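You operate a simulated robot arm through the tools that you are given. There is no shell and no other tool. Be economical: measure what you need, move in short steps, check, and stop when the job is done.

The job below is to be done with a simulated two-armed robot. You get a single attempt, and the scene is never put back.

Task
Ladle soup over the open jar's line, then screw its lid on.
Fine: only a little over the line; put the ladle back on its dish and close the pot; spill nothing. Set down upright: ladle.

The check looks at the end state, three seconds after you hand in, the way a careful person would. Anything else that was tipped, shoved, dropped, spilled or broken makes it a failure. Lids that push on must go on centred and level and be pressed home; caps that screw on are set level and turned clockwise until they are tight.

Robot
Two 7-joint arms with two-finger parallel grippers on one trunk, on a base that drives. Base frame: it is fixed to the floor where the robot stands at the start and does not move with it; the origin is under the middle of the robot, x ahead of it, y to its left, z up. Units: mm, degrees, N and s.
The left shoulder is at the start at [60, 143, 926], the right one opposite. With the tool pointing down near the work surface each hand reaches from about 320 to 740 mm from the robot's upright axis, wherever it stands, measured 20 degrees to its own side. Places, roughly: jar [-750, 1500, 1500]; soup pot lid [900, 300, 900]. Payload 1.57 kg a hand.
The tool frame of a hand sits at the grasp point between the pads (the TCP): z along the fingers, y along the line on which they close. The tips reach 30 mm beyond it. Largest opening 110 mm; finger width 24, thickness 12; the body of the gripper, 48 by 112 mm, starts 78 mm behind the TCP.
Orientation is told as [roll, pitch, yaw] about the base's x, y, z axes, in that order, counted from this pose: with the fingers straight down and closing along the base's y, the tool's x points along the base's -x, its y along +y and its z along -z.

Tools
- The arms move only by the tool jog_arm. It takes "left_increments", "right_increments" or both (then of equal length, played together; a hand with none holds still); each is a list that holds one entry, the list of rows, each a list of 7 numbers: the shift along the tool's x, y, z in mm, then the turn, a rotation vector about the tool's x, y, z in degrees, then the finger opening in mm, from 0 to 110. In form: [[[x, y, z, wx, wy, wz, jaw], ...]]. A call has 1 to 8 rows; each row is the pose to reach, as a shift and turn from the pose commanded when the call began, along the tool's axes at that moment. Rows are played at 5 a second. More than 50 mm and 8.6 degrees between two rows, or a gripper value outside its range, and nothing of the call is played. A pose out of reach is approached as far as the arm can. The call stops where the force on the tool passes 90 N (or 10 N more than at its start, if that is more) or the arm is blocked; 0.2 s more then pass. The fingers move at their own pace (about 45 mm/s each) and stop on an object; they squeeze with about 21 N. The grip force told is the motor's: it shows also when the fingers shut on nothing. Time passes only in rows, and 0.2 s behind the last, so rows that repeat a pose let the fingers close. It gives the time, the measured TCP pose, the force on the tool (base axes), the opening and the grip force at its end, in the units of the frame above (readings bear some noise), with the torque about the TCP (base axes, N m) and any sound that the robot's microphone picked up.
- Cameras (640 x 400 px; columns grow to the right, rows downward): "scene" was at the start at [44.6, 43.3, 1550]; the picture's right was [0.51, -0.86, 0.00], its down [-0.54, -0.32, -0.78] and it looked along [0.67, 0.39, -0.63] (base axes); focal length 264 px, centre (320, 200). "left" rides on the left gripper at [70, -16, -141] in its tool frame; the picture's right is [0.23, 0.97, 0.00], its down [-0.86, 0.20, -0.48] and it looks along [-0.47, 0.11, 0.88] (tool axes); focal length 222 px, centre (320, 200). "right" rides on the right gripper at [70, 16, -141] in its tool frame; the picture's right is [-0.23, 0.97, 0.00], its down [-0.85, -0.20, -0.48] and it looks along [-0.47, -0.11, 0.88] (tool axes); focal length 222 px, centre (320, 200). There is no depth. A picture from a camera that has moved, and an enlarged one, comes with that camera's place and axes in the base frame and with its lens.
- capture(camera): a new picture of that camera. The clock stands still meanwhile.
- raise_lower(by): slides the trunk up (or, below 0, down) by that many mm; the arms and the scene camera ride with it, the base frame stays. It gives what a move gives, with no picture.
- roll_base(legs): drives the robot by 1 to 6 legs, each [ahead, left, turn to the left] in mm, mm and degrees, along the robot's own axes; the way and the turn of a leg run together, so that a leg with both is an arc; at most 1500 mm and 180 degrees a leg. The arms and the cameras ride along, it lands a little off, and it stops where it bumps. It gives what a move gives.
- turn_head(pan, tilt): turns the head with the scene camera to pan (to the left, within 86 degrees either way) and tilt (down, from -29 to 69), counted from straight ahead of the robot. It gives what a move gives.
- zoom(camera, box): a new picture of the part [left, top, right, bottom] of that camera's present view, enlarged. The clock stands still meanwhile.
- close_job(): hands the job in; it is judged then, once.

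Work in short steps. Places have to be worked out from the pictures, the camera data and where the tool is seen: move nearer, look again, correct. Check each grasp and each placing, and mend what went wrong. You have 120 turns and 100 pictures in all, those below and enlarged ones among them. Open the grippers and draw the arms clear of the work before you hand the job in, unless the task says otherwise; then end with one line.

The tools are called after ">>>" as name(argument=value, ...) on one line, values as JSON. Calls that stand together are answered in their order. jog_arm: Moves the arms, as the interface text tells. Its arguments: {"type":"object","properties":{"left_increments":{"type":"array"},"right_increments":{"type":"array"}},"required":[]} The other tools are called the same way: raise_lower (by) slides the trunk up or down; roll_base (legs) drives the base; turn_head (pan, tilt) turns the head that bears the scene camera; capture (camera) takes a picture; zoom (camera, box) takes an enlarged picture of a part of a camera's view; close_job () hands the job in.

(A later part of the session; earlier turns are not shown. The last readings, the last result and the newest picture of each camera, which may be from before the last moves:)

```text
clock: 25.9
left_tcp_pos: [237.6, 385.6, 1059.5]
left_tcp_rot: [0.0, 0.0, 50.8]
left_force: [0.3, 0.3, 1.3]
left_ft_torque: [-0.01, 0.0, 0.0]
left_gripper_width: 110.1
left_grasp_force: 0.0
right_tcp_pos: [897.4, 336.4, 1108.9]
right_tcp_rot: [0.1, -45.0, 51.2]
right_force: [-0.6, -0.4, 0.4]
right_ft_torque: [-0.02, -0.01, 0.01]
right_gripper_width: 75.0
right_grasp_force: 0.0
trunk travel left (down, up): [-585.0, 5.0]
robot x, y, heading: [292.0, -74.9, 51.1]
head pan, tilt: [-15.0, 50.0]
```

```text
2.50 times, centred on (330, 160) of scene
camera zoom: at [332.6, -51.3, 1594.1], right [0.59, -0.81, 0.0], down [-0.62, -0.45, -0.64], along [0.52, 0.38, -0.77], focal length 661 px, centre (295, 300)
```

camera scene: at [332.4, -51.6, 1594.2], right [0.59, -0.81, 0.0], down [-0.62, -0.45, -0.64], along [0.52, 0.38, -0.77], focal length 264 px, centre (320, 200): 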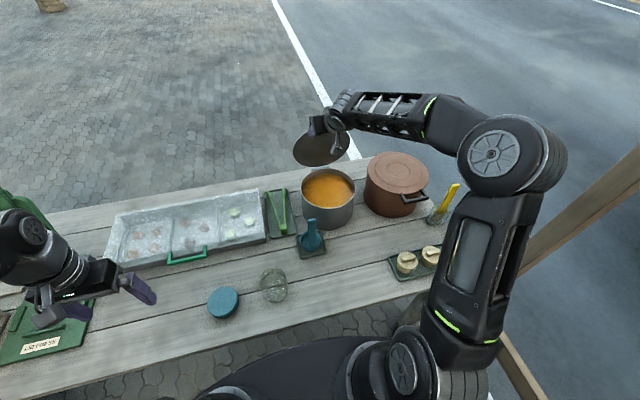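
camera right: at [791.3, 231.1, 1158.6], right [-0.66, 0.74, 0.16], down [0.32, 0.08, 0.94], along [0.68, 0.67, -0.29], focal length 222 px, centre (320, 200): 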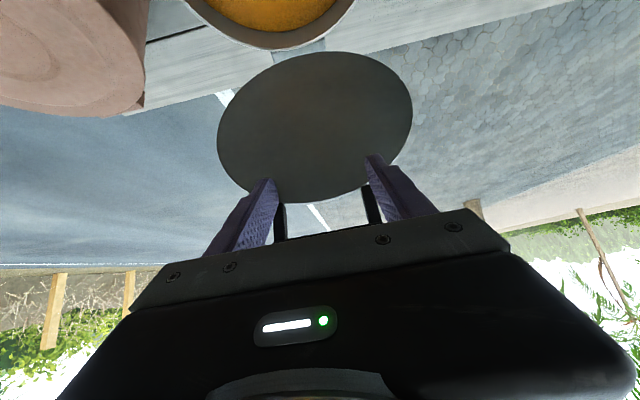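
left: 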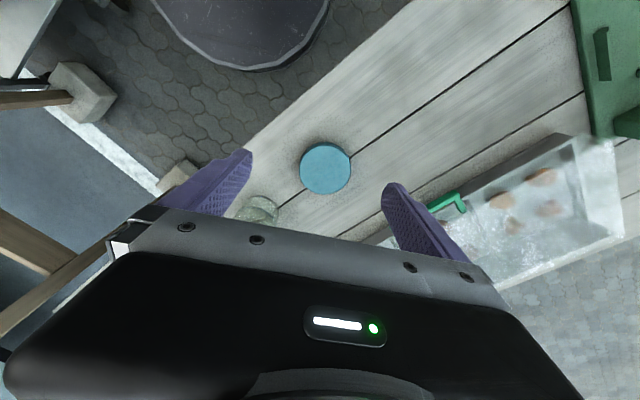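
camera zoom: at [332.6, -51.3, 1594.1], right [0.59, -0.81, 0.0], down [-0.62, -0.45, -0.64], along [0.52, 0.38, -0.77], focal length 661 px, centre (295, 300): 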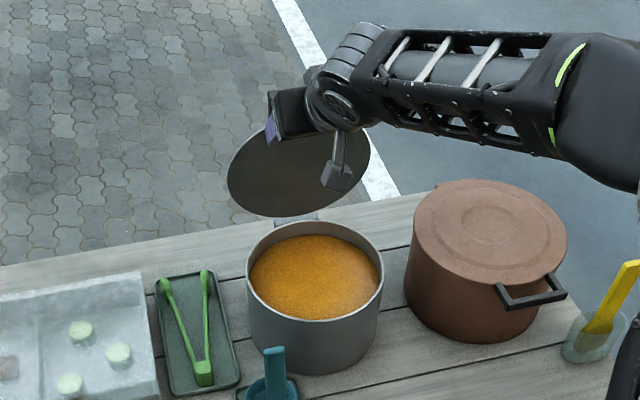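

The lid rests open on its own past vertical. I back the hand off along the fingers, then bring it up toward the ladle region and look.

>>> jog_arm(right_increments=[[[0, 0, -20, 0, 0, 0, 75], [0, 0, -50, 0, 0, 0, 75], [0, 0, -90, 0, 0, 0, 80], [10, 0, -130, 0, 7, 0, 90], [30, 20, -160, 0, 14, 0, 90], [60, 40, -180, 0, 20, 0, 90]]])

>>> capture(camera="scene")

>>> capture(camera="right")

```text
clock: 27.3
left_tcp_pos: [238.6, 386.0, 1060.2]
left_tcp_rot: [0.0, 0.0, 50.8]
left_force: [-0.4, -0.2, -0.3]
left_ft_torque: [-0.01, -0.04, 0.03]
left_gripper_width: 110.1
left_grasp_force: 0.0
right_tcp_pos: [759.0, 229.9, 1193.8]
right_tcp_rot: [0.1, -25.1, 51.3]
right_force: [-1.4, 0.8, 0.0]
right_ft_torque: [-0.02, 0.0, -0.03]
right_gripper_width: 90.0
right_grasp_force: 0.2
trunk travel left (down, up): [-585.0, 5.0]
robot x, y, heading: [287.8, -71.5, 50.9]
head pan, tilt: [-15.0, 50.0]
```

```text
59 pictures are left
camera scene: at [332.2, -51.5, 1594.1], right [0.59, -0.81, 0.0], down [-0.62, -0.45, -0.64], along [0.52, 0.38, -0.77], focal length 264 px, centre (320, 200)
```

scene: 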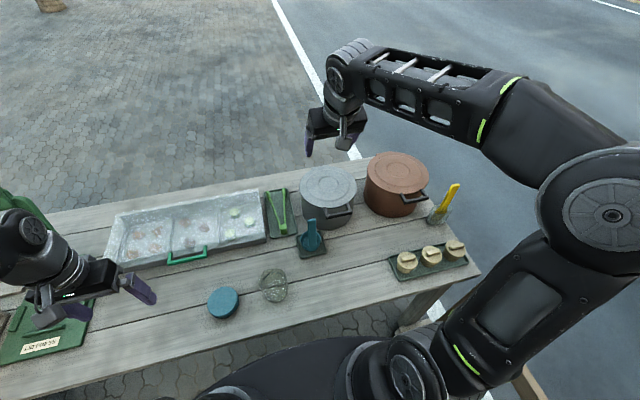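

```text
58 pictures are left
camera right: at [669.9, 144.0, 1291.8], right [-0.63, 0.77, 0.1], down [0.51, 0.32, 0.79], along [0.58, 0.55, -0.6], focal length 222 px, centre (320, 200)
```

right: 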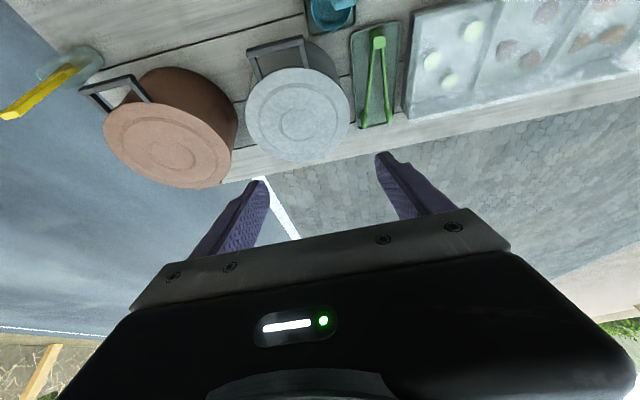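

The lid fell shut when I withdrew, so at 69° it had only been resting on my fingers. I check that nothing was spilled before reopening it and pushing past vertical.

>>> zoom(camera="scene", box=[250, 150, 410, 260])

```text
3.64 times, centred on (330, 205) of scene
camera zoom: at [332.2, -51.5, 1594.1], right [0.59, -0.81, 0.0], down [-0.62, -0.45, -0.64], along [0.52, 0.38, -0.77], focal length 962 px, centre (284, 182)
```

zoom: 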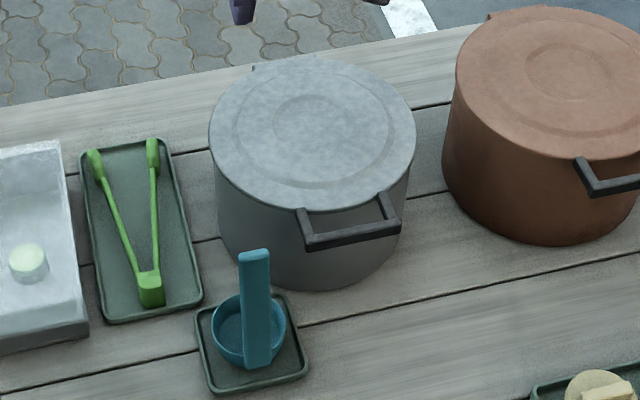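

No spill, and the pot is unmoved. I return to the known pre-grasp pose in front of the bracket.

>>> jog_arm(right_increments=[[[20, -14, 39, 0, -3, 0, 110], [40, -28, 78, 0, -7, 0, 110], [60, -40.6, 117, 0, -10, 0, 110], [80, -40.6, 157, 0, -14, 0, 110], [100, -40.6, 196, 0, -17, 0, 110], [120, -40.6, 235, 0, -20, 0, 110], [120, -40.6, 235, 0, -20, 0, 110]]])

>>> capture(camera="right")

```text
clock: 28.9
left_tcp_pos: [237.2, 385.4, 1059.6]
left_tcp_rot: [0.0, 0.1, 51.0]
left_force: [1.1, -0.1, 0.1]
left_ft_torque: [0.01, -0.03, 0.0]
left_gripper_width: 110.0
left_grasp_force: 0.1
right_tcp_pos: [783.7, 197.2, 927.9]
right_tcp_rot: [0.2, -45.1, 51.1]
right_force: [-0.2, 0.5, 0.5]
right_ft_torque: [0.01, -0.04, -0.01]
right_gripper_width: 110.1
right_grasp_force: 0.0
trunk travel left (down, up): [-585.0, 5.0]
robot x, y, heading: [288.5, -75.6, 50.6]
head pan, tilt: [-15.0, 50.0]
```

```text
56 pictures are left
camera right: at [678.4, 91.5, 978.8], right [-0.66, 0.74, 0.16], down [0.32, 0.08, 0.94], along [0.68, 0.67, -0.29], focal length 222 px, centre (320, 200)
```

right: 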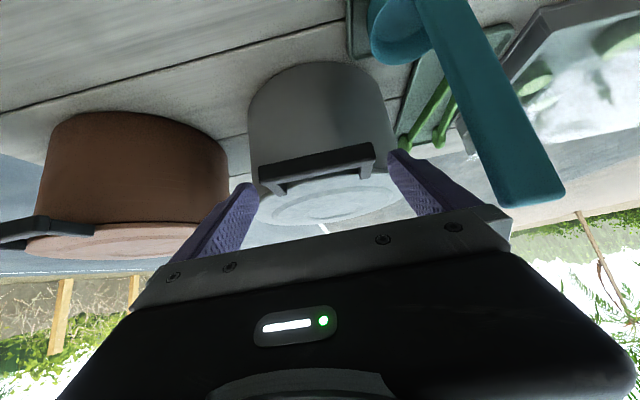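

The view matches the earlier pre-grasp. I advance, grip, and lift 11 mm in one call.

>>> jog_arm(right_increments=[[[1, 0, 14, 0, 0, 0, 110], [3, 0, 28, 0, 0, 0, 110], [4, 0, 39, 0, 0, 0, 110], [4, 0, 39, 0, 0, 0, 80], [4, 0, 39, 0, 0, 0, 75], [4, 0, 39, 0, 0, 0, 75], [-2, 0, 33, 0, 0, 0, 75], [-6, 0, 29, 0, 0, 0, 75]]])

```text
clock: 30.7
left_tcp_pos: [239.8, 387.0, 1059.6]
left_tcp_rot: [0.0, 0.2, 50.8]
left_force: [-0.1, 0.6, -0.1]
left_ft_torque: [0.0, 0.02, -0.01]
left_gripper_width: 109.9
left_grasp_force: 0.0
right_tcp_pos: [801.7, 217.5, 912.6]
right_tcp_rot: [0.1, -44.9, 51.1]
right_force: [-1.6, 5.9, -7.2]
right_ft_torque: [-0.91, 0.79, -0.78]
right_gripper_width: 90.0
right_grasp_force: 45.3
trunk travel left (down, up): [-585.0, 5.0]
robot x, y, heading: [288.0, -74.7, 51.1]
head pan, tilt: [-15.0, 50.0]
```

Gripped again, with the lid starting to lift. I follow the refined arc (hinge n 910, z 883, R 238) up to about 64° in one smooth call.

>>> jog_arm(right_increments=[[[-26.6, 0, -18.7, 0, 0, 0, 75], [-52.6, 0, -31.4, 0, 0, 0, 75], [-80, 0, -41.3, 0, 0, 0, 75], [-108.4, 0, -47.6, 0, 0, 0, 75], [-137.4, 0, -50.3, 0, 0, 0, 75], [-166.4, 0, -49.6, 0, 0, 0, 75], [-195, 0, -45.2, 0, 0, 0, 75], [-223.2, 0, -37.5, 0, 0, 0, 75]]])

>>> capture(camera="right")

```text
clock: 32.5
left_tcp_pos: [238.3, 386.3, 1059.1]
left_tcp_rot: [0.0, 0.0, 50.8]
left_force: [0.2, 0.4, -0.2]
left_ft_torque: [0.02, 0.02, 0.03]
left_gripper_width: 110.0
left_grasp_force: 0.0
right_tcp_pos: [884.1, 320.7, 1098.2]
right_tcp_rot: [0.0, -45.0, 51.2]
right_force: [-0.7, -0.5, -1.2]
right_ft_torque: [0.0, 0.04, -0.04]
right_gripper_width: 75.0
right_grasp_force: 0.0
trunk travel left (down, up): [-585.0, 5.0]
robot x, y, heading: [286.7, -72.6, 51.1]
head pan, tilt: [-15.0, 50.0]
```

```text
55 pictures are left
camera right: at [777.2, 214.3, 1148.1], right [-0.66, 0.74, 0.16], down [0.32, 0.08, 0.94], along [0.68, 0.67, -0.29], focal length 222 px, centre (320, 200)
```

right: 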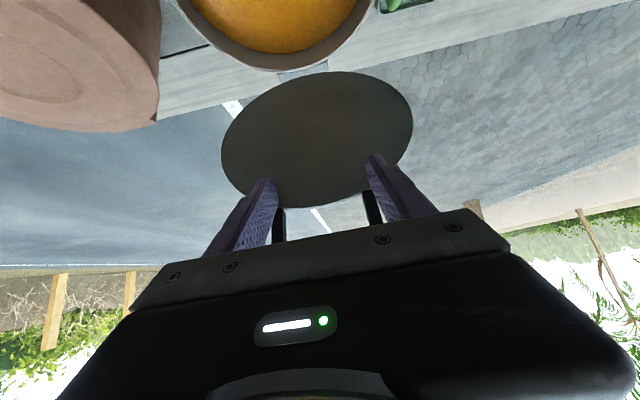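

The lid again rests on the fingertips at about 67°. I push it on slowly, straight ahead, watching force and reach.

>>> jog_arm(right_increments=[[[-14, 0, 14, 0, 0, 0, 75], [-28, 0, 28, 0, 0, 0, 75], [-42, 0, 42, 0, 0, 0, 75], [-56, 0, 56, 0, 0, 0, 75], [-64, 0, 64, 0, 0, 0, 75]]])

>>> capture(camera="right")

>>> zoom(camera="scene", box=[240, 60, 420, 240])

```text
clock: 33.7
left_tcp_pos: [233.0, 378.5, 1062.8]
left_tcp_rot: [0.1, -0.4, 50.8]
left_force: [1.0, 0.7, 0.3]
left_ft_torque: [-0.02, 0.04, 0.02]
left_gripper_width: 110.1
left_grasp_force: 0.0
right_tcp_pos: [931.7, 379.7, 1098.9]
right_tcp_rot: [0.0, -44.4, 50.8]
right_force: [-46.6, -53.3, 2.4]
right_ft_torque: [-0.4, 0.8, -2.67]
right_gripper_width: 72.9
right_grasp_force: 0.1
trunk travel left (down, up): [-585.0, 5.0]
robot x, y, heading: [290.4, -77.4, 50.6]
head pan, tilt: [-15.0, 50.0]
```

```text
54 pictures are left
camera right: at [826.1, 274.2, 1150.1], right [-0.65, 0.74, 0.16], down [0.33, 0.09, 0.94], along [0.68, 0.67, -0.3], focal length 222 px, centre (320, 200)
```

right: 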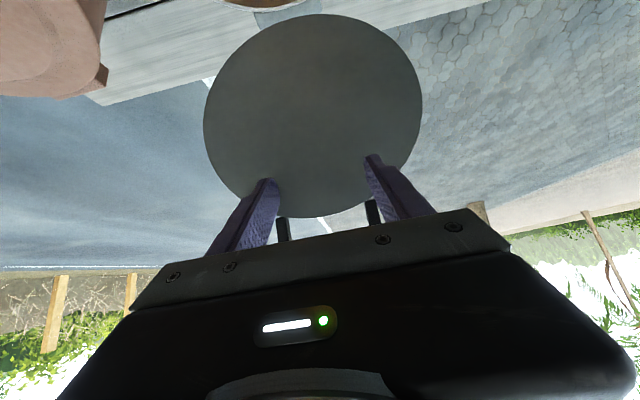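

```text
2.22 times, centred on (330, 150) of scene
camera zoom: at [323.9, -61.4, 1594.5], right [0.58, -0.81, 0.0], down [-0.62, -0.44, -0.65], along [0.53, 0.38, -0.76], focal length 588 px, centre (298, 311)
```

zoom: 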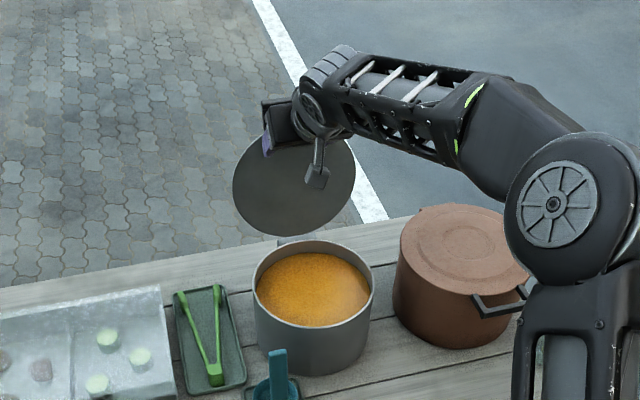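

The lid reached a stop with 70 N, so I back off about 20 mm at once and see whether the lid stays.

>>> jog_arm(right_increments=[[[7, 0, -7, 0, 0, 0, 75], [14, 0, -14, 0, 0, 0, 75], [14, 0, -14, 0, 0, 0, 75], [14, 0, -14, 0, 0, 0, 75]]])

>>> capture(camera="right")

>>> zoom(camera="scene", box=[240, 60, 420, 240])

```text
clock: 34.7
left_tcp_pos: [238.0, 385.2, 1058.7]
left_tcp_rot: [0.0, 0.0, 50.7]
left_force: [-0.2, -1.0, 0.2]
left_ft_torque: [0.0, 0.0, 0.01]
left_gripper_width: 110.1
left_grasp_force: 0.1
right_tcp_pos: [926.7, 375.0, 1097.5]
right_tcp_rot: [0.0, -45.1, 51.3]
right_force: [-0.9, 0.0, 0.3]
right_ft_torque: [0.01, 0.03, -0.03]
right_gripper_width: 75.0
right_grasp_force: 0.1
trunk travel left (down, up): [-585.0, 5.0]
robot x, y, heading: [287.3, -71.7, 50.9]
head pan, tilt: [-15.0, 50.0]
```

```text
52 pictures are left
camera right: at [821.6, 269.2, 1148.7], right [-0.66, 0.73, 0.16], down [0.32, 0.08, 0.94], along [0.68, 0.67, -0.29], focal length 222 px, centre (320, 200)
```

right: 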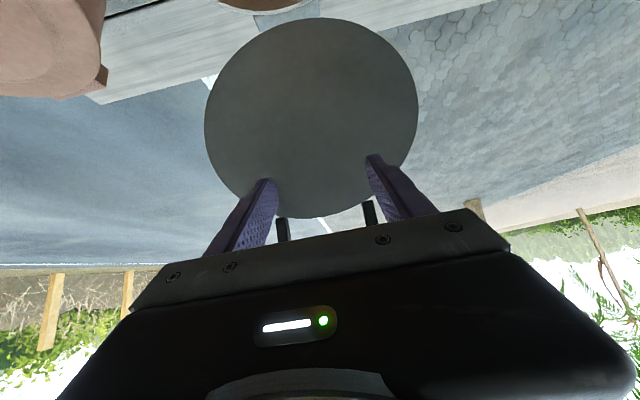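

```text
2.22 times, centred on (330, 150) of scene
camera zoom: at [332.7, -51.0, 1594.1], right [0.59, -0.81, 0.0], down [-0.62, -0.45, -0.64], along [0.52, 0.38, -0.77], focal length 588 px, centre (298, 311)
```

zoom: 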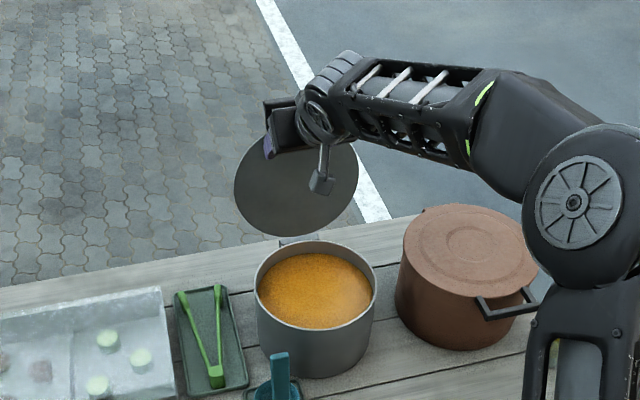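

I retreat another 30 mm slowly and compare whether the lid follows the fingers.

>>> jog_arm(right_increments=[[[7, 0, -7, 0, 0, 0, 75], [14, 0, -14, 0, 0, 0, 75], [21, 0, -21, 0, 0, 0, 75], [21, 0, -21, 0, 0, 0, 75], [21, 0, -21, 0, 0, 0, 75]]])

>>> capture(camera="right")

```text
clock: 35.9
left_tcp_pos: [237.1, 385.7, 1059.7]
left_tcp_rot: [0.0, 0.0, 50.8]
left_force: [-0.7, 0.1, -0.3]
left_ft_torque: [-0.02, -0.01, 0.02]
left_gripper_width: 110.1
left_grasp_force: 0.0
right_tcp_pos: [907.7, 351.2, 1097.8]
right_tcp_rot: [0.0, -44.9, 51.2]
right_force: [0.9, 0.1, 0.4]
right_ft_torque: [-0.02, 0.0, 0.02]
right_gripper_width: 75.0
right_grasp_force: 0.1
trunk travel left (down, up): [-585.0, 5.0]
robot x, y, heading: [283.8, -72.5, 50.6]
head pan, tilt: [-15.0, 50.0]
```

```text
50 pictures are left
camera right: at [802.7, 245.2, 1147.8], right [-0.66, 0.74, 0.16], down [0.32, 0.08, 0.94], along [0.68, 0.67, -0.29], focal length 222 px, centre (320, 200)
```

right: 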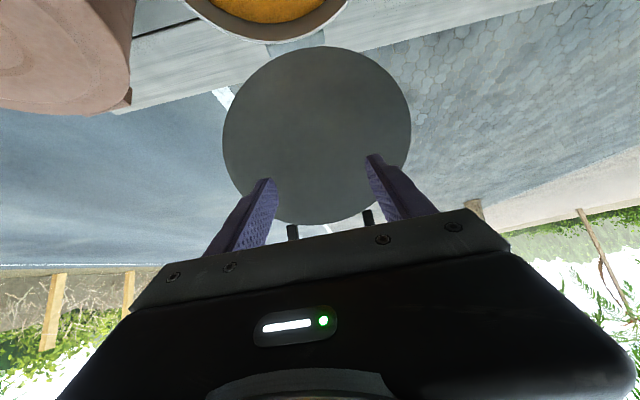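

The lid stayed back while the fingers left it, so it is held open past vertical. I withdraw and check it.

>>> jog_arm(right_increments=[[[0, 0, -30, 0, 0, 0, 75], [0, 0, -65, 0, 5, 0, 75], [0, 0, -100, 0, 10, 0, 75], [25, 10, -125, 0, 16, 0, 75], [55, 25, -145, 0, 22, 0, 75], [85, 45, -155, 0, 28, 0, 75], [115, 60, -160, 0, 34, 0, 75]]])

>>> capture(camera="scene")

>>> capture(camera="right")

```text
clock: 37.5
left_tcp_pos: [238.7, 385.0, 1059.9]
left_tcp_rot: [0.0, -0.1, 50.8]
left_force: [0.0, -0.4, 0.3]
left_ft_torque: [0.05, 0.02, -0.02]
left_gripper_width: 110.0
left_grasp_force: 0.1
right_tcp_pos: [739.6, 236.1, 1128.7]
right_tcp_rot: [0.0, -10.9, 51.2]
right_force: [-0.3, -0.2, -0.1]
right_ft_torque: [-0.02, -0.01, 0.02]
right_gripper_width: 75.0
right_grasp_force: 0.0
trunk travel left (down, up): [-585.0, 5.0]
robot x, y, heading: [291.2, -70.2, 50.7]
head pan, tilt: [-15.0, 50.0]
```

```text
49 pictures are left
camera scene: at [332.5, -51.2, 1594.1], right [0.59, -0.81, 0.0], down [-0.62, -0.45, -0.64], along [0.52, 0.38, -0.77], focal length 264 px, centre (320, 200)
```

scene: 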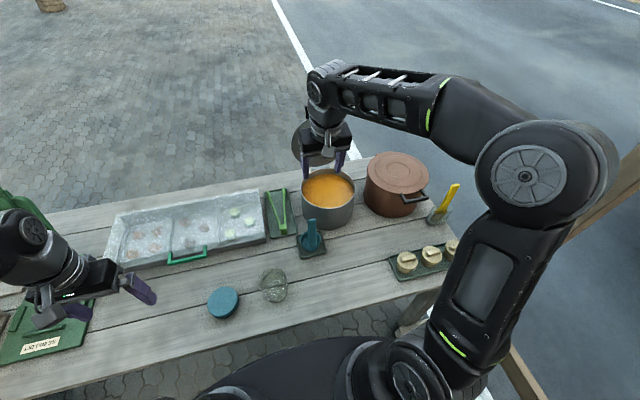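

```text
48 pictures are left
camera right: at [667.4, 172.7, 1254.6], right [-0.62, 0.78, 0.04], down [0.62, 0.46, 0.63], along [0.48, 0.42, -0.77], focal length 222 px, centre (320, 200)
```

right: 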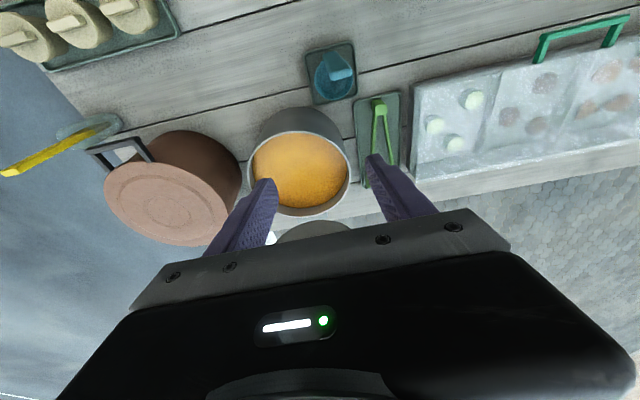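

The lid stays open. I bring the right hand, tool down, over the ladle handle and look.

>>> jog_arm(right_increments=[[[14, 14, 24, 0, 4, 0, 75], [28, 28, 48, 0, 8, 0, 75], [42, 42, 72, 0, 11, 0, 75], [42, 42, 72, 0, 11, 0, 75]]])

>>> zoom(camera="right", box=[220, 20, 460, 220])

>>> zoom(camera="scene", box=[250, 140, 390, 270])

```text
clock: 38.5
left_tcp_pos: [238.7, 385.6, 1061.0]
left_tcp_rot: [0.0, 0.0, 50.8]
left_force: [-0.4, 0.1, 0.8]
left_ft_torque: [0.01, 0.03, 0.02]
left_gripper_width: 110.0
left_grasp_force: 0.1
right_tcp_pos: [690.0, 242.4, 1049.9]
right_tcp_rot: [0.0, 0.1, 51.2]
right_force: [0.3, -0.5, 0.2]
right_ft_torque: [0.01, 0.0, 0.01]
right_gripper_width: 75.2
right_grasp_force: 0.1
trunk travel left (down, up): [-585.0, 5.0]
robot x, y, heading: [287.6, -72.7, 50.7]
head pan, tilt: [-15.0, 50.0]
```

```text
2.00 times, centred on (340, 120) of right
camera zoom: at [633.6, 197.8, 1191.9], right [-0.62, 0.79, 0.0], down [0.69, 0.54, 0.48], along [0.38, 0.3, -0.88], focal length 444 px, centre (280, 360)
```

zoom: 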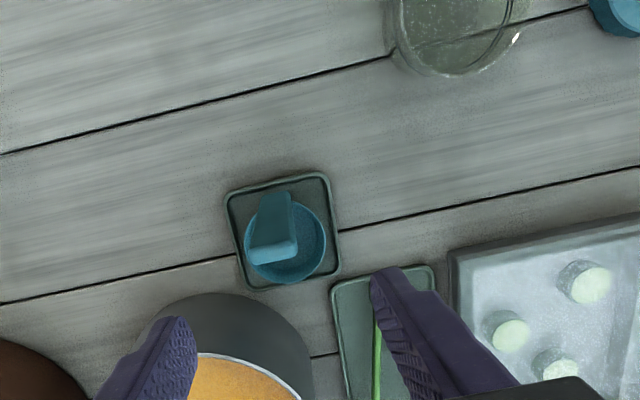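

```text
3.08 times, centred on (320, 205) of scene
camera zoom: at [332.6, -51.8, 1594.1], right [0.59, -0.81, 0.0], down [-0.62, -0.45, -0.64], along [0.52, 0.38, -0.77], focal length 814 px, centre (320, 185)
```

zoom: 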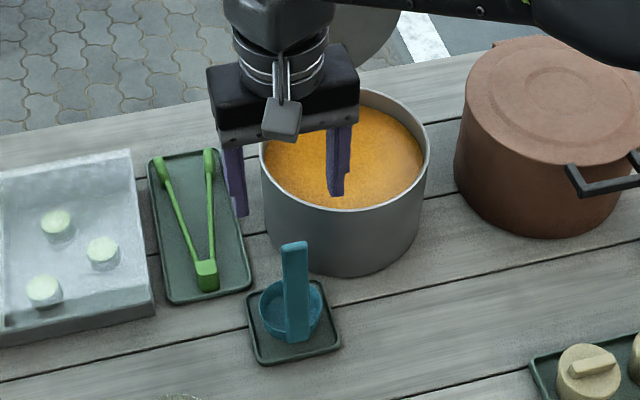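

The handle stands vertical at about [684.5,235.5], top z≈958, 27 mm wide along the closing direction, with the bowl ahead of it. I shift 9 mm back, turn 2°, and descend to grip near the top.

>>> jog_arm(right_increments=[[[9, 0, 0, 0, 0, -2, 75], [9, 0, 35, 0, 0, -2, 75], [9, 0, 70, 0, 0, -2, 75], [9, 0, 70, 0, 0, -2, 75]]])

>>> capture(camera="right")

>>> zoom(camera="scene", box=[260, 150, 380, 270])

```text
clock: 39.5
left_tcp_pos: [237.5, 385.9, 1060.4]
left_tcp_rot: [0.0, 0.0, 50.8]
left_force: [-1.1, 0.0, 0.0]
left_ft_torque: [-0.01, -0.02, 0.01]
left_gripper_width: 110.0
left_grasp_force: 0.1
right_tcp_pos: [685.0, 236.3, 980.3]
right_tcp_rot: [0.0, 0.0, 53.2]
right_force: [0.7, 0.2, 0.2]
right_ft_torque: [-0.01, 0.0, -0.01]
right_gripper_width: 75.1
right_grasp_force: 0.1
trunk travel left (down, up): [-585.0, 5.0]
robot x, y, heading: [289.5, -73.5, 50.8]
head pan, tilt: [-15.0, 50.0]
```

```text
45 pictures are left
camera right: at [629.8, 189.4, 1120.8], right [-0.64, 0.77, 0.0], down [0.67, 0.56, 0.48], along [0.37, 0.31, -0.88], focal length 222 px, centre (320, 200)
```

right: 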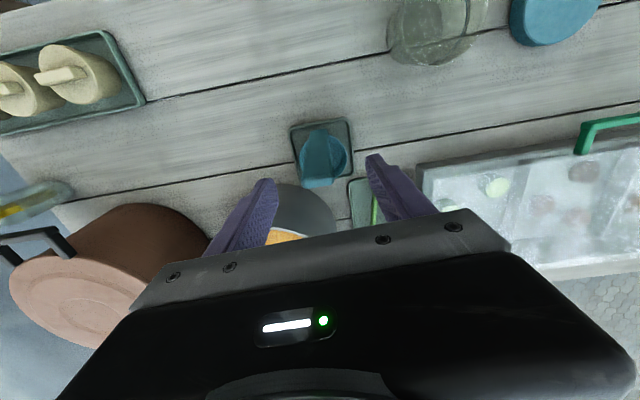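

```text
3.33 times, centred on (320, 210) of scene
camera zoom: at [332.5, -51.3, 1594.1], right [0.59, -0.81, 0.0], down [-0.62, -0.45, -0.64], along [0.52, 0.38, -0.77], focal length 881 px, centre (320, 167)
```

zoom: 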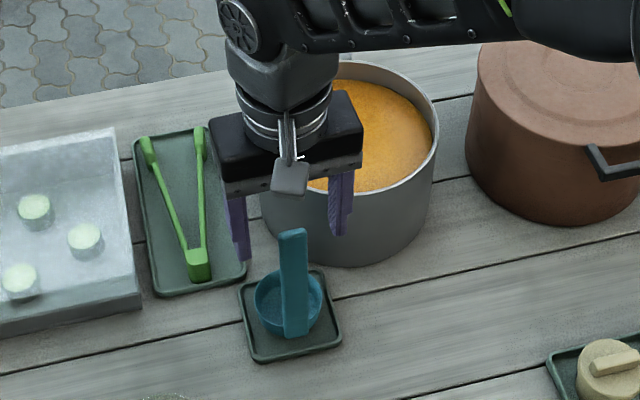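

The handle top projects right at the TCP in both views. I descend 42 mm and close on it.

>>> jog_arm(right_increments=[[[0, 0, 21, 0, 0, 0, 75], [0, 0, 42, 0, 0, 0, 75], [0, 0, 42, 0, 0, 0, 45], [0, 0, 42, 0, 0, 0, 20], [0, 0, 42, 0, 0, 0, 10], [0, 0, 42, 0, 0, 0, 10]]])

>>> zoom(camera="scene", box=[260, 150, 380, 270])

```text
clock: 40.9
left_tcp_pos: [237.3, 385.9, 1059.8]
left_tcp_rot: [0.1, -0.1, 50.8]
left_force: [0.7, 0.2, 0.2]
left_ft_torque: [-0.05, 0.01, -0.01]
left_gripper_width: 110.0
left_grasp_force: 0.1
right_tcp_pos: [684.1, 236.1, 937.3]
right_tcp_rot: [0.0, -0.1, 53.2]
right_force: [-0.6, 0.1, -0.2]
right_ft_torque: [-0.06, 0.0, -0.02]
right_gripper_width: 26.1
right_grasp_force: 20.8
trunk travel left (down, up): [-585.0, 5.0]
robot x, y, heading: [288.5, -72.2, 50.5]
head pan, tilt: [-15.0, 50.0]
```

```text
3.33 times, centred on (320, 210) of scene
camera zoom: at [332.6, -51.2, 1594.1], right [0.59, -0.81, 0.0], down [-0.62, -0.45, -0.64], along [0.52, 0.38, -0.77], focal length 881 px, centre (320, 167)
```

zoom: 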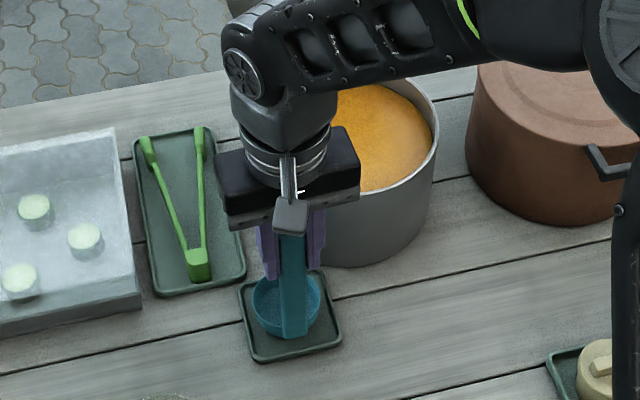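

Gripped at 26 mm, with rest pose [684.1,236.1,937.3], yaw 53.2. I lift 170 mm and carry it over the pot centre (about n 795, e 486).

>>> jog_arm(right_increments=[[[0, 0, -30, 0, 0, 0, 10], [0, 0, -75, 0, 0, 0, 10], [0, 0, -120, 0, 0, 0, 10], [0, 0, -170, 0, 0, 0, 10], [-36, -27, -172, 0, 0, 0, 10], [-71, -55, -174, 0, 0, 0, 10], [-106, -82, -174, 0, 0, 0, 10], [-141, -109, -174, 0, 0, 0, 10]]])

>>> zoom(camera="scene", box=[260, 110, 400, 250])

>>> capture(camera="right")

```text
clock: 42.7
left_tcp_pos: [239.4, 383.0, 1060.7]
left_tcp_rot: [0.1, 0.1, 50.8]
left_force: [-0.4, -0.3, 0.2]
left_ft_torque: [0.02, 0.05, -0.01]
left_gripper_width: 109.8
left_grasp_force: 0.2
right_tcp_pos: [815.5, 268.1, 1112.9]
right_tcp_rot: [0.0, -0.2, 53.2]
right_force: [0.0, -0.1, -1.8]
right_ft_torque: [0.01, 0.05, 0.03]
right_gripper_width: 26.0
right_grasp_force: 21.0
right hand out of reach, approached as far as the arm can: row 8
trunk travel left (down, up): [-585.0, 5.0]
robot x, y, heading: [285.2, -70.3, 50.7]
head pan, tilt: [-15.0, 50.0]
```

```text
2.86 times, centred on (330, 180) of scene
camera zoom: at [334.8, -54.1, 1594.2], right [0.59, -0.81, 0.0], down [-0.62, -0.45, -0.64], along [0.52, 0.38, -0.77], focal length 756 px, centre (291, 257)
```

zoom: 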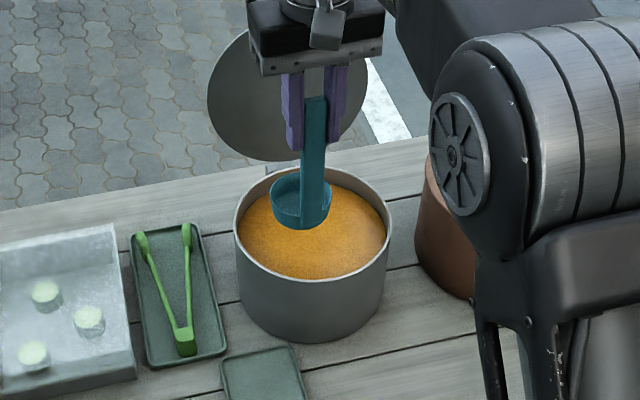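

```text
41 pictures are left
camera right: at [760.9, 222.0, 1254.1], right [-0.64, 0.77, 0.0], down [0.67, 0.56, 0.48], along [0.37, 0.31, -0.88], focal length 222 px, centre (320, 200)
```

right: 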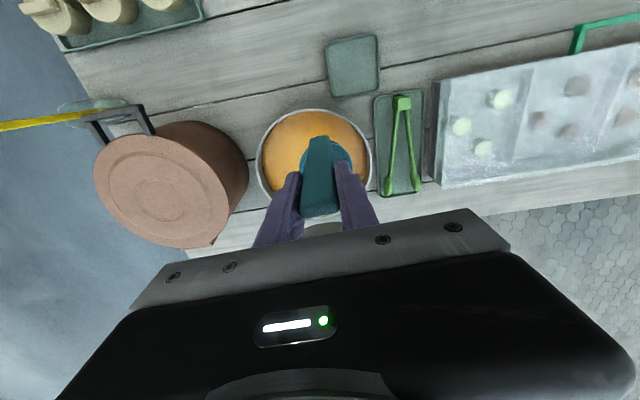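

Slightly short of the pot centre at this height, but the bowl is inside the rim; reach improves lower down. I lower it into the pot and then a bit further in, approaching the soup.

>>> jog_arm(right_increments=[[[0, 0, 25, 0, 0, 0, 10], [0, 0, 45, 0, 0, 0, 10], [-12, -10, 60, 0, 0, 0, 10], [-24, -20, 70, 0, 0, 0, 10], [-24, -20, 80, 0, 0, 0, 10], [-24, -20, 80, 0, 0, 0, 10]]])

>>> zoom(camera="scene", box=[280, 140, 380, 240])

```text
clock: 44.1
left_tcp_pos: [239.1, 384.9, 1060.1]
left_tcp_rot: [0.0, 0.0, 50.8]
left_force: [-0.4, 0.0, 0.6]
left_ft_torque: [0.03, 0.04, 0.0]
left_gripper_width: 110.1
left_grasp_force: 0.0
right_tcp_pos: [844.1, 278.4, 1031.7]
right_tcp_rot: [0.0, 0.0, 53.2]
right_force: [0.2, -0.4, -1.5]
right_ft_torque: [-0.03, 0.01, 0.02]
right_gripper_width: 25.9
right_grasp_force: 21.5
trunk travel left (down, up): [-585.0, 5.0]
robot x, y, heading: [289.6, -74.7, 51.0]
head pan, tilt: [-15.0, 50.0]
```

```text
4.00 times, centred on (330, 190) of scene
camera zoom: at [332.7, -51.1, 1594.1], right [0.59, -0.81, 0.0], down [-0.62, -0.45, -0.64], along [0.52, 0.38, -0.77], focal length 1058 px, centre (280, 240)
```

zoom: 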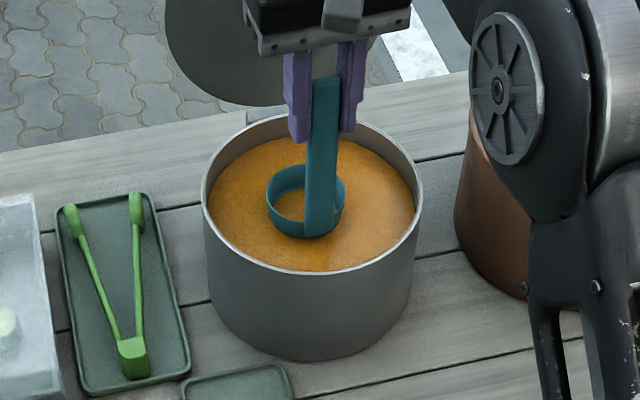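

The bowl touches the soup. I lower 45 mm further to submerge the rim, pause, then lift to just above the surface and inspect.

>>> jog_arm(right_increments=[[[0, 0, 12, 0, 0, 0, 10], [0, 0, 24, 0, 0, 0, 10], [0, 0, 36, 0, 0, 0, 10], [0, 0, 46, 0, 0, 0, 10], [0, 0, 46, 0, 0, 0, 10], [0, 0, 46, 0, 0, 0, 10]]])

>>> zoom(camera="scene", box=[280, 140, 380, 240])

>>> jog_arm(right_increments=[[[0, 0, -8, 0, 0, 0, 10], [0, 0, -20, 0, 0, 0, 10], [0, 0, -35, 0, 0, 0, 10], [0, 0, -50, 0, 0, 0, 10], [0, 0, -70, 0, 0, 0, 10], [0, 0, -85, 0, 0, 0, 10], [0, 0, -85, 0, 0, 0, 10], [0, 0, -85, 0, 0, 0, 10]]])

>>> zoom(camera="scene", box=[280, 130, 380, 230])

```text
clock: 45.5
left_tcp_pos: [237.5, 385.4, 1059.4]
left_tcp_rot: [0.0, 0.0, 50.8]
left_force: [-0.1, 0.1, 0.7]
left_ft_torque: [-0.01, 0.0, -0.02]
left_gripper_width: 109.9
left_grasp_force: 0.0
right_tcp_pos: [844.4, 278.0, 986.6]
right_tcp_rot: [0.1, -0.1, 53.2]
right_force: [-0.3, 0.1, -2.1]
right_ft_torque: [-0.05, 0.04, 0.0]
right_gripper_width: 25.9
right_grasp_force: 20.2
trunk travel left (down, up): [-585.0, 5.0]
robot x, y, heading: [285.7, -72.7, 50.6]
head pan, tilt: [-15.0, 50.0]
```

```text
4.00 times, centred on (330, 190) of scene
camera zoom: at [332.9, -51.1, 1594.1], right [0.59, -0.81, 0.0], down [-0.62, -0.45, -0.64], along [0.52, 0.38, -0.77], focal length 1058 px, centre (280, 240)
```

zoom: 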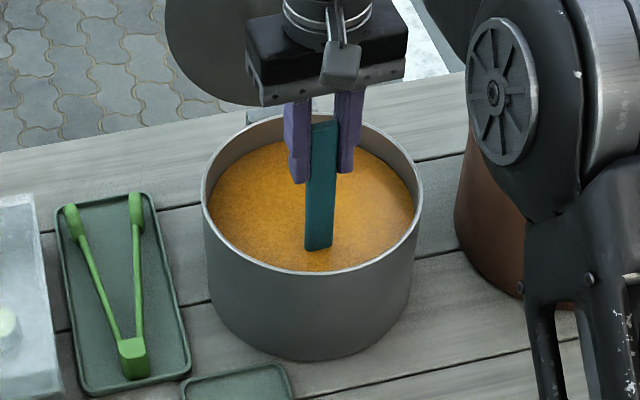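

```text
clock: 47.3
left_tcp_pos: [237.8, 385.6, 1059.5]
left_tcp_rot: [0.0, -0.1, 50.8]
left_force: [-0.6, 0.4, 0.7]
left_ft_torque: [0.03, 0.02, 0.0]
left_gripper_width: 110.1
left_grasp_force: 0.0
right_tcp_pos: [843.9, 278.5, 1072.0]
right_tcp_rot: [0.0, 0.0, 53.2]
right_force: [0.2, -0.2, -2.6]
right_ft_torque: [-0.05, 0.05, -0.01]
right_gripper_width: 26.0
right_grasp_force: 21.0
trunk travel left (down, up): [-585.0, 5.0]
robot x, y, heading: [286.3, -72.1, 50.7]
head pan, tilt: [-15.0, 50.0]
```

```text
4.00 times, centred on (330, 180) of scene
camera zoom: at [332.8, -51.1, 1594.1], right [0.59, -0.81, 0.0], down [-0.62, -0.45, -0.64], along [0.52, 0.38, -0.77], focal length 1058 px, centre (280, 280)
```

zoom: 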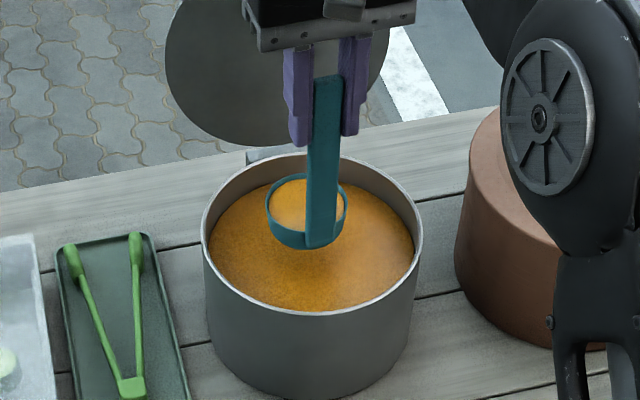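

The ladle is full. I lift clear of the rim and carry it back gently toward the jar, keeping it upright.

>>> jog_arm(right_increments=[[[0, 0, -20, 0, 0, 0, 10], [0, 0, -38, 0, 0, 0, 10], [15, 9, -45, 0, 0, 0, 10], [38, 24, -45, 0, 0, 0, 10], [62, 39, -45, 0, 0, 0, 10], [86, 54, -45, 0, 0, 0, 10], [112, 70, -45, 0, 0, 0, 10], [130, 82, -45, 0, 0, 0, 10]]])

>>> capture(camera="right")

>>> zoom(camera="scene", box=[190, 170, 370, 310])

```text
clock: 49.1
left_tcp_pos: [237.8, 385.3, 1059.7]
left_tcp_rot: [0.0, -0.1, 50.8]
left_force: [-0.5, 0.1, -1.0]
left_ft_torque: [0.04, -0.04, -0.02]
left_gripper_width: 109.9
left_grasp_force: 0.0
right_tcp_pos: [698.9, 222.6, 1117.4]
right_tcp_rot: [0.0, 0.0, 53.2]
right_force: [0.4, -0.3, -2.2]
right_ft_torque: [-0.04, 0.08, 0.0]
right_gripper_width: 25.9
right_grasp_force: 21.2
right hand out of reach, approached as far as the arm can: row 1, 2, 3
trunk travel left (down, up): [-585.0, 5.0]
robot x, y, heading: [290.5, -74.0, 51.2]
head pan, tilt: [-15.0, 50.0]
```

```text
37 pictures are left
camera right: at [645.3, 176.2, 1258.1], right [-0.64, 0.76, 0.0], down [0.67, 0.57, 0.48], along [0.37, 0.31, -0.88], focal length 222 px, centre (320, 200)
```

right: 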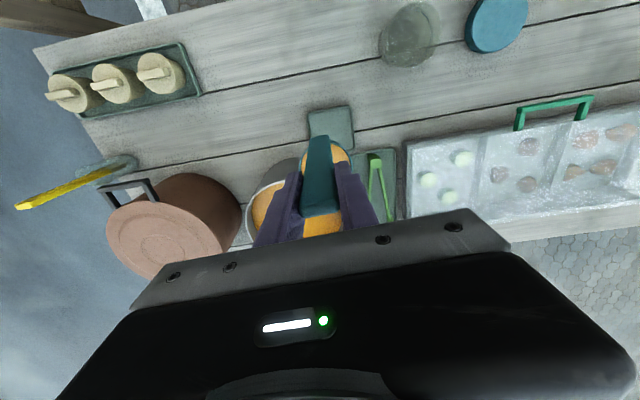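

```text
2.86 times, centred on (280, 240) of scene
camera zoom: at [332.2, -51.6, 1594.1], right [0.59, -0.81, 0.0], down [-0.62, -0.45, -0.64], along [0.52, 0.38, -0.77], focal length 756 px, centre (434, 86)
```

zoom: 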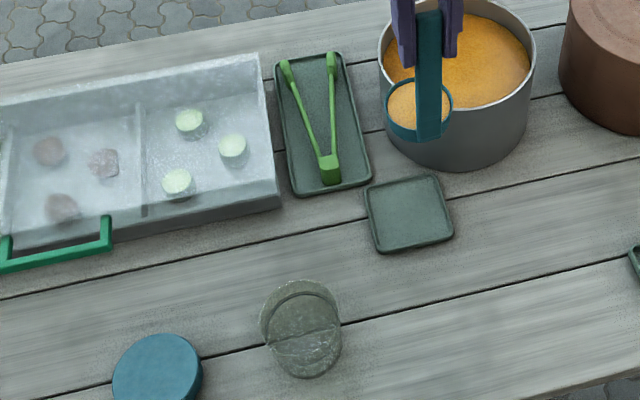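

I zoom both cameras on the jar to triangulate its rim.

>>> zoom(camera="right", box=[360, 0, 540, 90])

>>> zoom(camera="scene", box=[210, 255, 310, 325])

```text
3.56 times, centred on (450, 45) of right
camera zoom: at [645.3, 176.2, 1258.1], right [-0.64, 0.76, 0.0], down [0.67, 0.57, 0.48], along [0.37, 0.31, -0.88], focal length 790 px, centre (-142, 751)
```

zoom: 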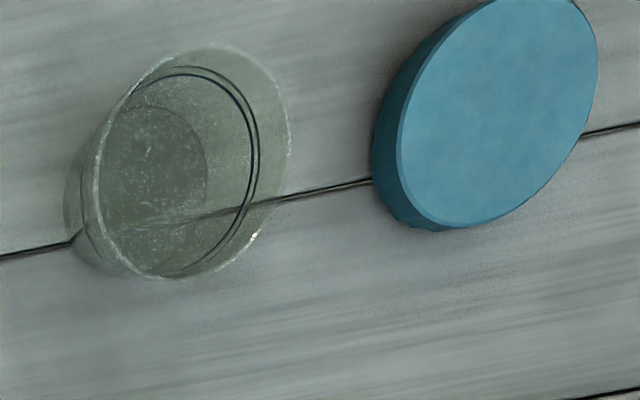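

```text
5.71 times, centred on (260, 290) of scene
camera zoom: at [332.2, -51.6, 1594.1], right [0.59, -0.81, 0.0], down [-0.62, -0.45, -0.64], along [0.52, 0.38, -0.77], focal length 1511 px, centre (663, -314)
```

zoom: 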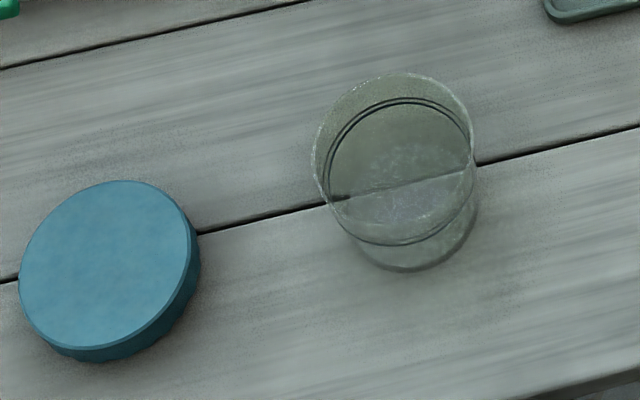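

Triangulation gives the jar rim at about [510,249,840], 83 mm wide, with the line about 27 mm below the rim; the ladle rim is 144 mm below the TCP. I carry the ladle to just beside/over the jar, upright.

>>> jog_arm(right_increments=[[[12, 14, 5, 0, 0, 0, 10], [30, 35, 15, 0, 0, 0, 10], [48, 57, 25, 0, 0, 0, 10], [66, 78, 33, 0, 0, 0, 10], [84, 100, 40, 0, 0, 0, 10], [102, 121, 46, 0, 0, 0, 10], [118, 140, 52, 0, 0, 0, 10], [127, 150, 55, 0, 0, 0, 10]]])

>>> zoom(camera="scene", box=[190, 200, 350, 320])

```text
clock: 50.9
left_tcp_pos: [238.1, 384.3, 1059.4]
left_tcp_rot: [0.0, 0.0, 50.8]
left_force: [-0.4, -0.1, 0.4]
left_ft_torque: [-0.01, 0.0, -0.02]
left_gripper_width: 110.0
left_grasp_force: 0.1
right_tcp_pos: [504.3, 209.8, 1062.1]
right_tcp_rot: [0.1, 0.0, 53.2]
right_force: [-0.8, 0.2, -2.9]
right_ft_torque: [-0.05, 0.03, -0.02]
right_gripper_width: 25.7
right_grasp_force: 20.9
trunk travel left (down, up): [-585.0, 5.0]
robot x, y, heading: [288.3, -75.7, 50.5]
head pan, tilt: [-15.0, 50.0]
```

```text
3.33 times, centred on (270, 260) of scene
camera zoom: at [332.5, -51.2, 1594.1], right [0.59, -0.81, 0.0], down [-0.62, -0.45, -0.64], along [0.52, 0.38, -0.77], focal length 881 px, centre (487, 0)
```

zoom: 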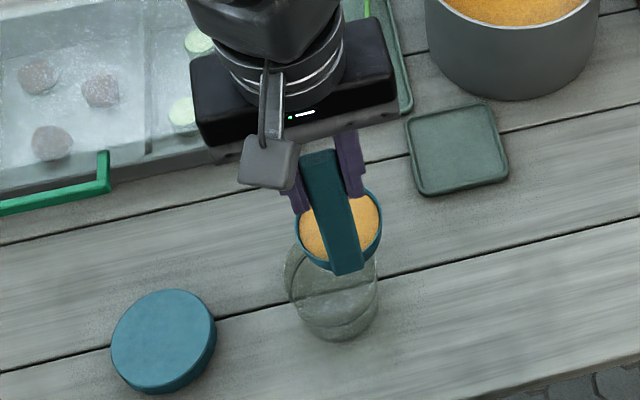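

The bowl is above the jar. I bring the right lip over the jar and begin a slow tilt to 24°, pausing to watch the stream.

>>> jog_arm(right_increments=[[[0, 28, 2, 0, 0, 0, 10], [0, 52, 5, 0, 0, 0, 10], [0, 40, 10, -8, 0, 0, 10], [0, 30, 11, -12, 0, 0, 10], [0, 19.5, 12, -16, 0, 0, 10], [0, 9, 15, -20, 0, 0, 10], [0, -1, 17.5, -24, 0, 0, 10], [0, -1, 17.5, -24, 0, 0, 10]]])

>>> zoom(camera="scene", box=[190, 200, 350, 320])

```text
clock: 52.7
left_tcp_pos: [238.4, 385.5, 1059.4]
left_tcp_rot: [0.1, 0.0, 50.8]
left_force: [0.1, -0.9, 0.2]
left_ft_torque: [-0.03, -0.01, 0.02]
left_gripper_width: 109.9
left_grasp_force: 0.1
right_tcp_pos: [504.6, 210.3, 1043.7]
right_tcp_rot: [24.0, -0.2, 53.1]
right_force: [-0.2, -0.1, -2.2]
right_ft_torque: [-0.14, -0.11, 0.0]
right_gripper_width: 25.5
right_grasp_force: 21.0
trunk travel left (down, up): [-585.0, 5.0]
robot x, y, heading: [287.3, -72.5, 51.0]
head pan, tilt: [-15.0, 50.0]
```

```text
3.33 times, centred on (270, 260) of scene
camera zoom: at [332.3, -50.8, 1594.1], right [0.59, -0.81, 0.0], down [-0.62, -0.45, -0.64], along [0.52, 0.38, -0.77], focal length 881 px, centre (487, 0)
```

zoom: 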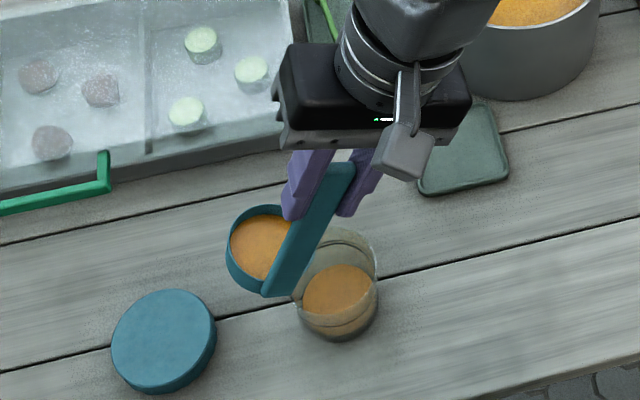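

Soup flows into the jar cleanly. I continue tilting to 80° with the lip kept over the jar centre, to empty this first scoop.

>>> jog_arm(right_increments=[[[0, -27.6, -3.5, -8, 0, 0, 10], [0, -49, -2.1, -16, 0, 0, 10], [0, -71.5, 5.3, -24, 0, 0, 10], [0, -92.5, 13.6, -32, 0, 0, 10], [0, -113, 25.2, -40, 0, 0, 10], [0, -131.8, 38.8, -48, 0, 0, 10], [0, -148.7, 54.7, -56, 0, 0, 10], [0, -148.7, 54.7, -56, 0, 0, 10]]])

>>> zoom(camera="scene", box=[190, 200, 350, 320])

```text
clock: 54.5
left_tcp_pos: [236.4, 385.0, 1059.6]
left_tcp_rot: [0.0, 0.1, 50.8]
left_force: [-1.0, -0.4, 0.0]
left_ft_torque: [-0.01, 0.0, 0.01]
left_gripper_width: 110.3
left_grasp_force: 0.0
right_tcp_pos: [595.4, 141.6, 934.5]
right_tcp_rot: [80.2, -0.1, 53.2]
right_force: [-0.7, 0.1, -0.9]
right_ft_torque: [-0.15, -0.14, -0.03]
right_gripper_width: 25.9
right_grasp_force: 21.4
trunk travel left (down, up): [-585.0, 5.0]
robot x, y, heading: [288.8, -72.6, 50.7]
head pan, tilt: [-15.0, 50.0]
```

```text
3.33 times, centred on (270, 260) of scene
camera zoom: at [331.9, -51.2, 1594.2], right [0.59, -0.81, 0.0], down [-0.62, -0.45, -0.64], along [0.52, 0.38, -0.77], focal length 881 px, centre (487, 0)
```

zoom: 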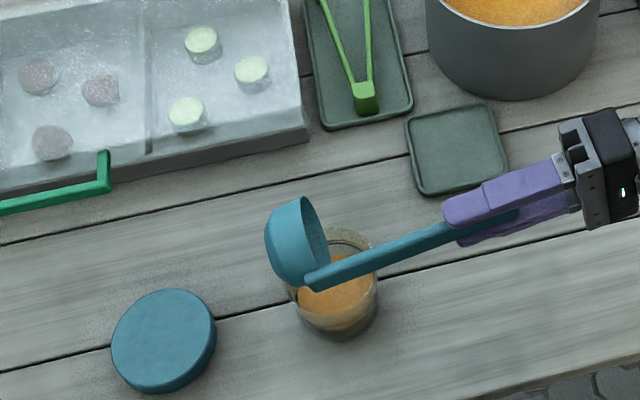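

The scoop is emptied with no spill. I untilt over the jar along the reverse path, then travel upright back to the pot.

>>> jog_arm(right_increments=[[[0, 22.7, 5.1, 8, 0, 0, 10], [0, 44.4, 13.1, 16, 0, 0, 10], [0, 65.6, 23.5, 24, 0, 0, 10], [0, 84.1, 36.4, 32, 0, 0, 10], [0, 106.8, 50.2, 40, 0, 0, 10], [0, 124.9, 66.3, 48, 0, 0, 10], [0, 139.6, 74.9, 56, 0, 0, 10], [0, 150.3, 78.1, 64, 0, 0, 10]]])

>>> jog_arm(right_increments=[[[-29, -20.1, -21.4, 8, 0, 0, 10], [-58, -40.3, -42.7, 16, 0, 0, 10], [-87, -63.2, -54.5, 16, 0, 0, 10], [-116.5, -87.4, -61.5, 16, 0, 0, 10], [-145.6, -111.5, -68.4, 16, 0, 0, 10], [-174.8, -136, -75.4, 16, 0, 0, 10], [-204, -160.2, -82.3, 16, 0, 0, 10], [-233, -184.5, -89.3, 16, 0, 0, 10]]])

>>> zoom(camera="scene", box=[210, 130, 390, 330])

```text
clock: 56.3
left_tcp_pos: [237.3, 386.9, 1061.2]
left_tcp_rot: [0.0, 0.0, 50.7]
left_force: [0.2, 0.1, 0.3]
left_ft_torque: [0.02, 0.0, 0.02]
left_gripper_width: 110.0
left_grasp_force: 0.0
right_tcp_pos: [513.6, 204.7, 1067.7]
right_tcp_rot: [15.7, -0.2, 53.2]
right_force: [0.2, 0.2, -1.6]
right_ft_torque: [-0.05, -0.08, 0.0]
right_gripper_width: 25.8
right_grasp_force: 20.8
trunk travel left (down, up): [-585.0, 5.0]
robot x, y, heading: [288.9, -73.3, 50.8]
head pan, tilt: [-15.0, 50.0]
```

```text
clock: 58.1
left_tcp_pos: [238.6, 386.2, 1059.6]
left_tcp_rot: [0.1, 0.1, 50.9]
left_force: [0.8, 0.9, -1.4]
left_ft_torque: [0.03, 0.01, -0.01]
left_gripper_width: 110.1
left_grasp_force: 0.0
right_tcp_pos: [816.4, 271.6, 1102.8]
right_tcp_rot: [0.1, -0.1, 53.3]
right_force: [0.2, -0.3, -0.8]
right_ft_torque: [-0.01, 0.02, 0.0]
right_gripper_width: 25.8
right_grasp_force: 20.9
trunk travel left (down, up): [-585.0, 5.0]
robot x, y, heading: [285.9, -74.2, 51.0]
head pan, tilt: [-15.0, 50.0]
```

```text
2.00 times, centred on (300, 230) of scene
camera zoom: at [333.2, -50.2, 1594.1], right [0.59, -0.81, 0.0], down [-0.62, -0.45, -0.64], along [0.52, 0.38, -0.77], focal length 529 px, centre (360, 140)
```

zoom: 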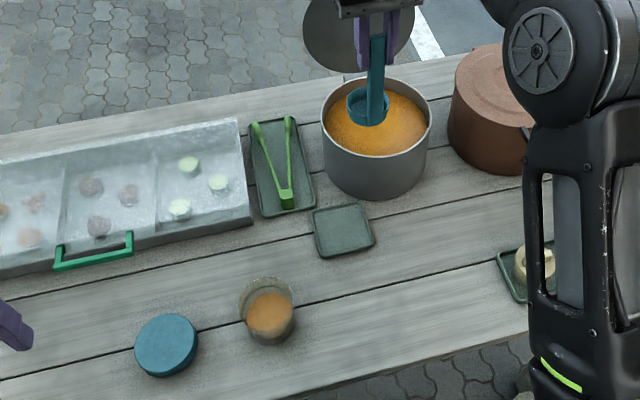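

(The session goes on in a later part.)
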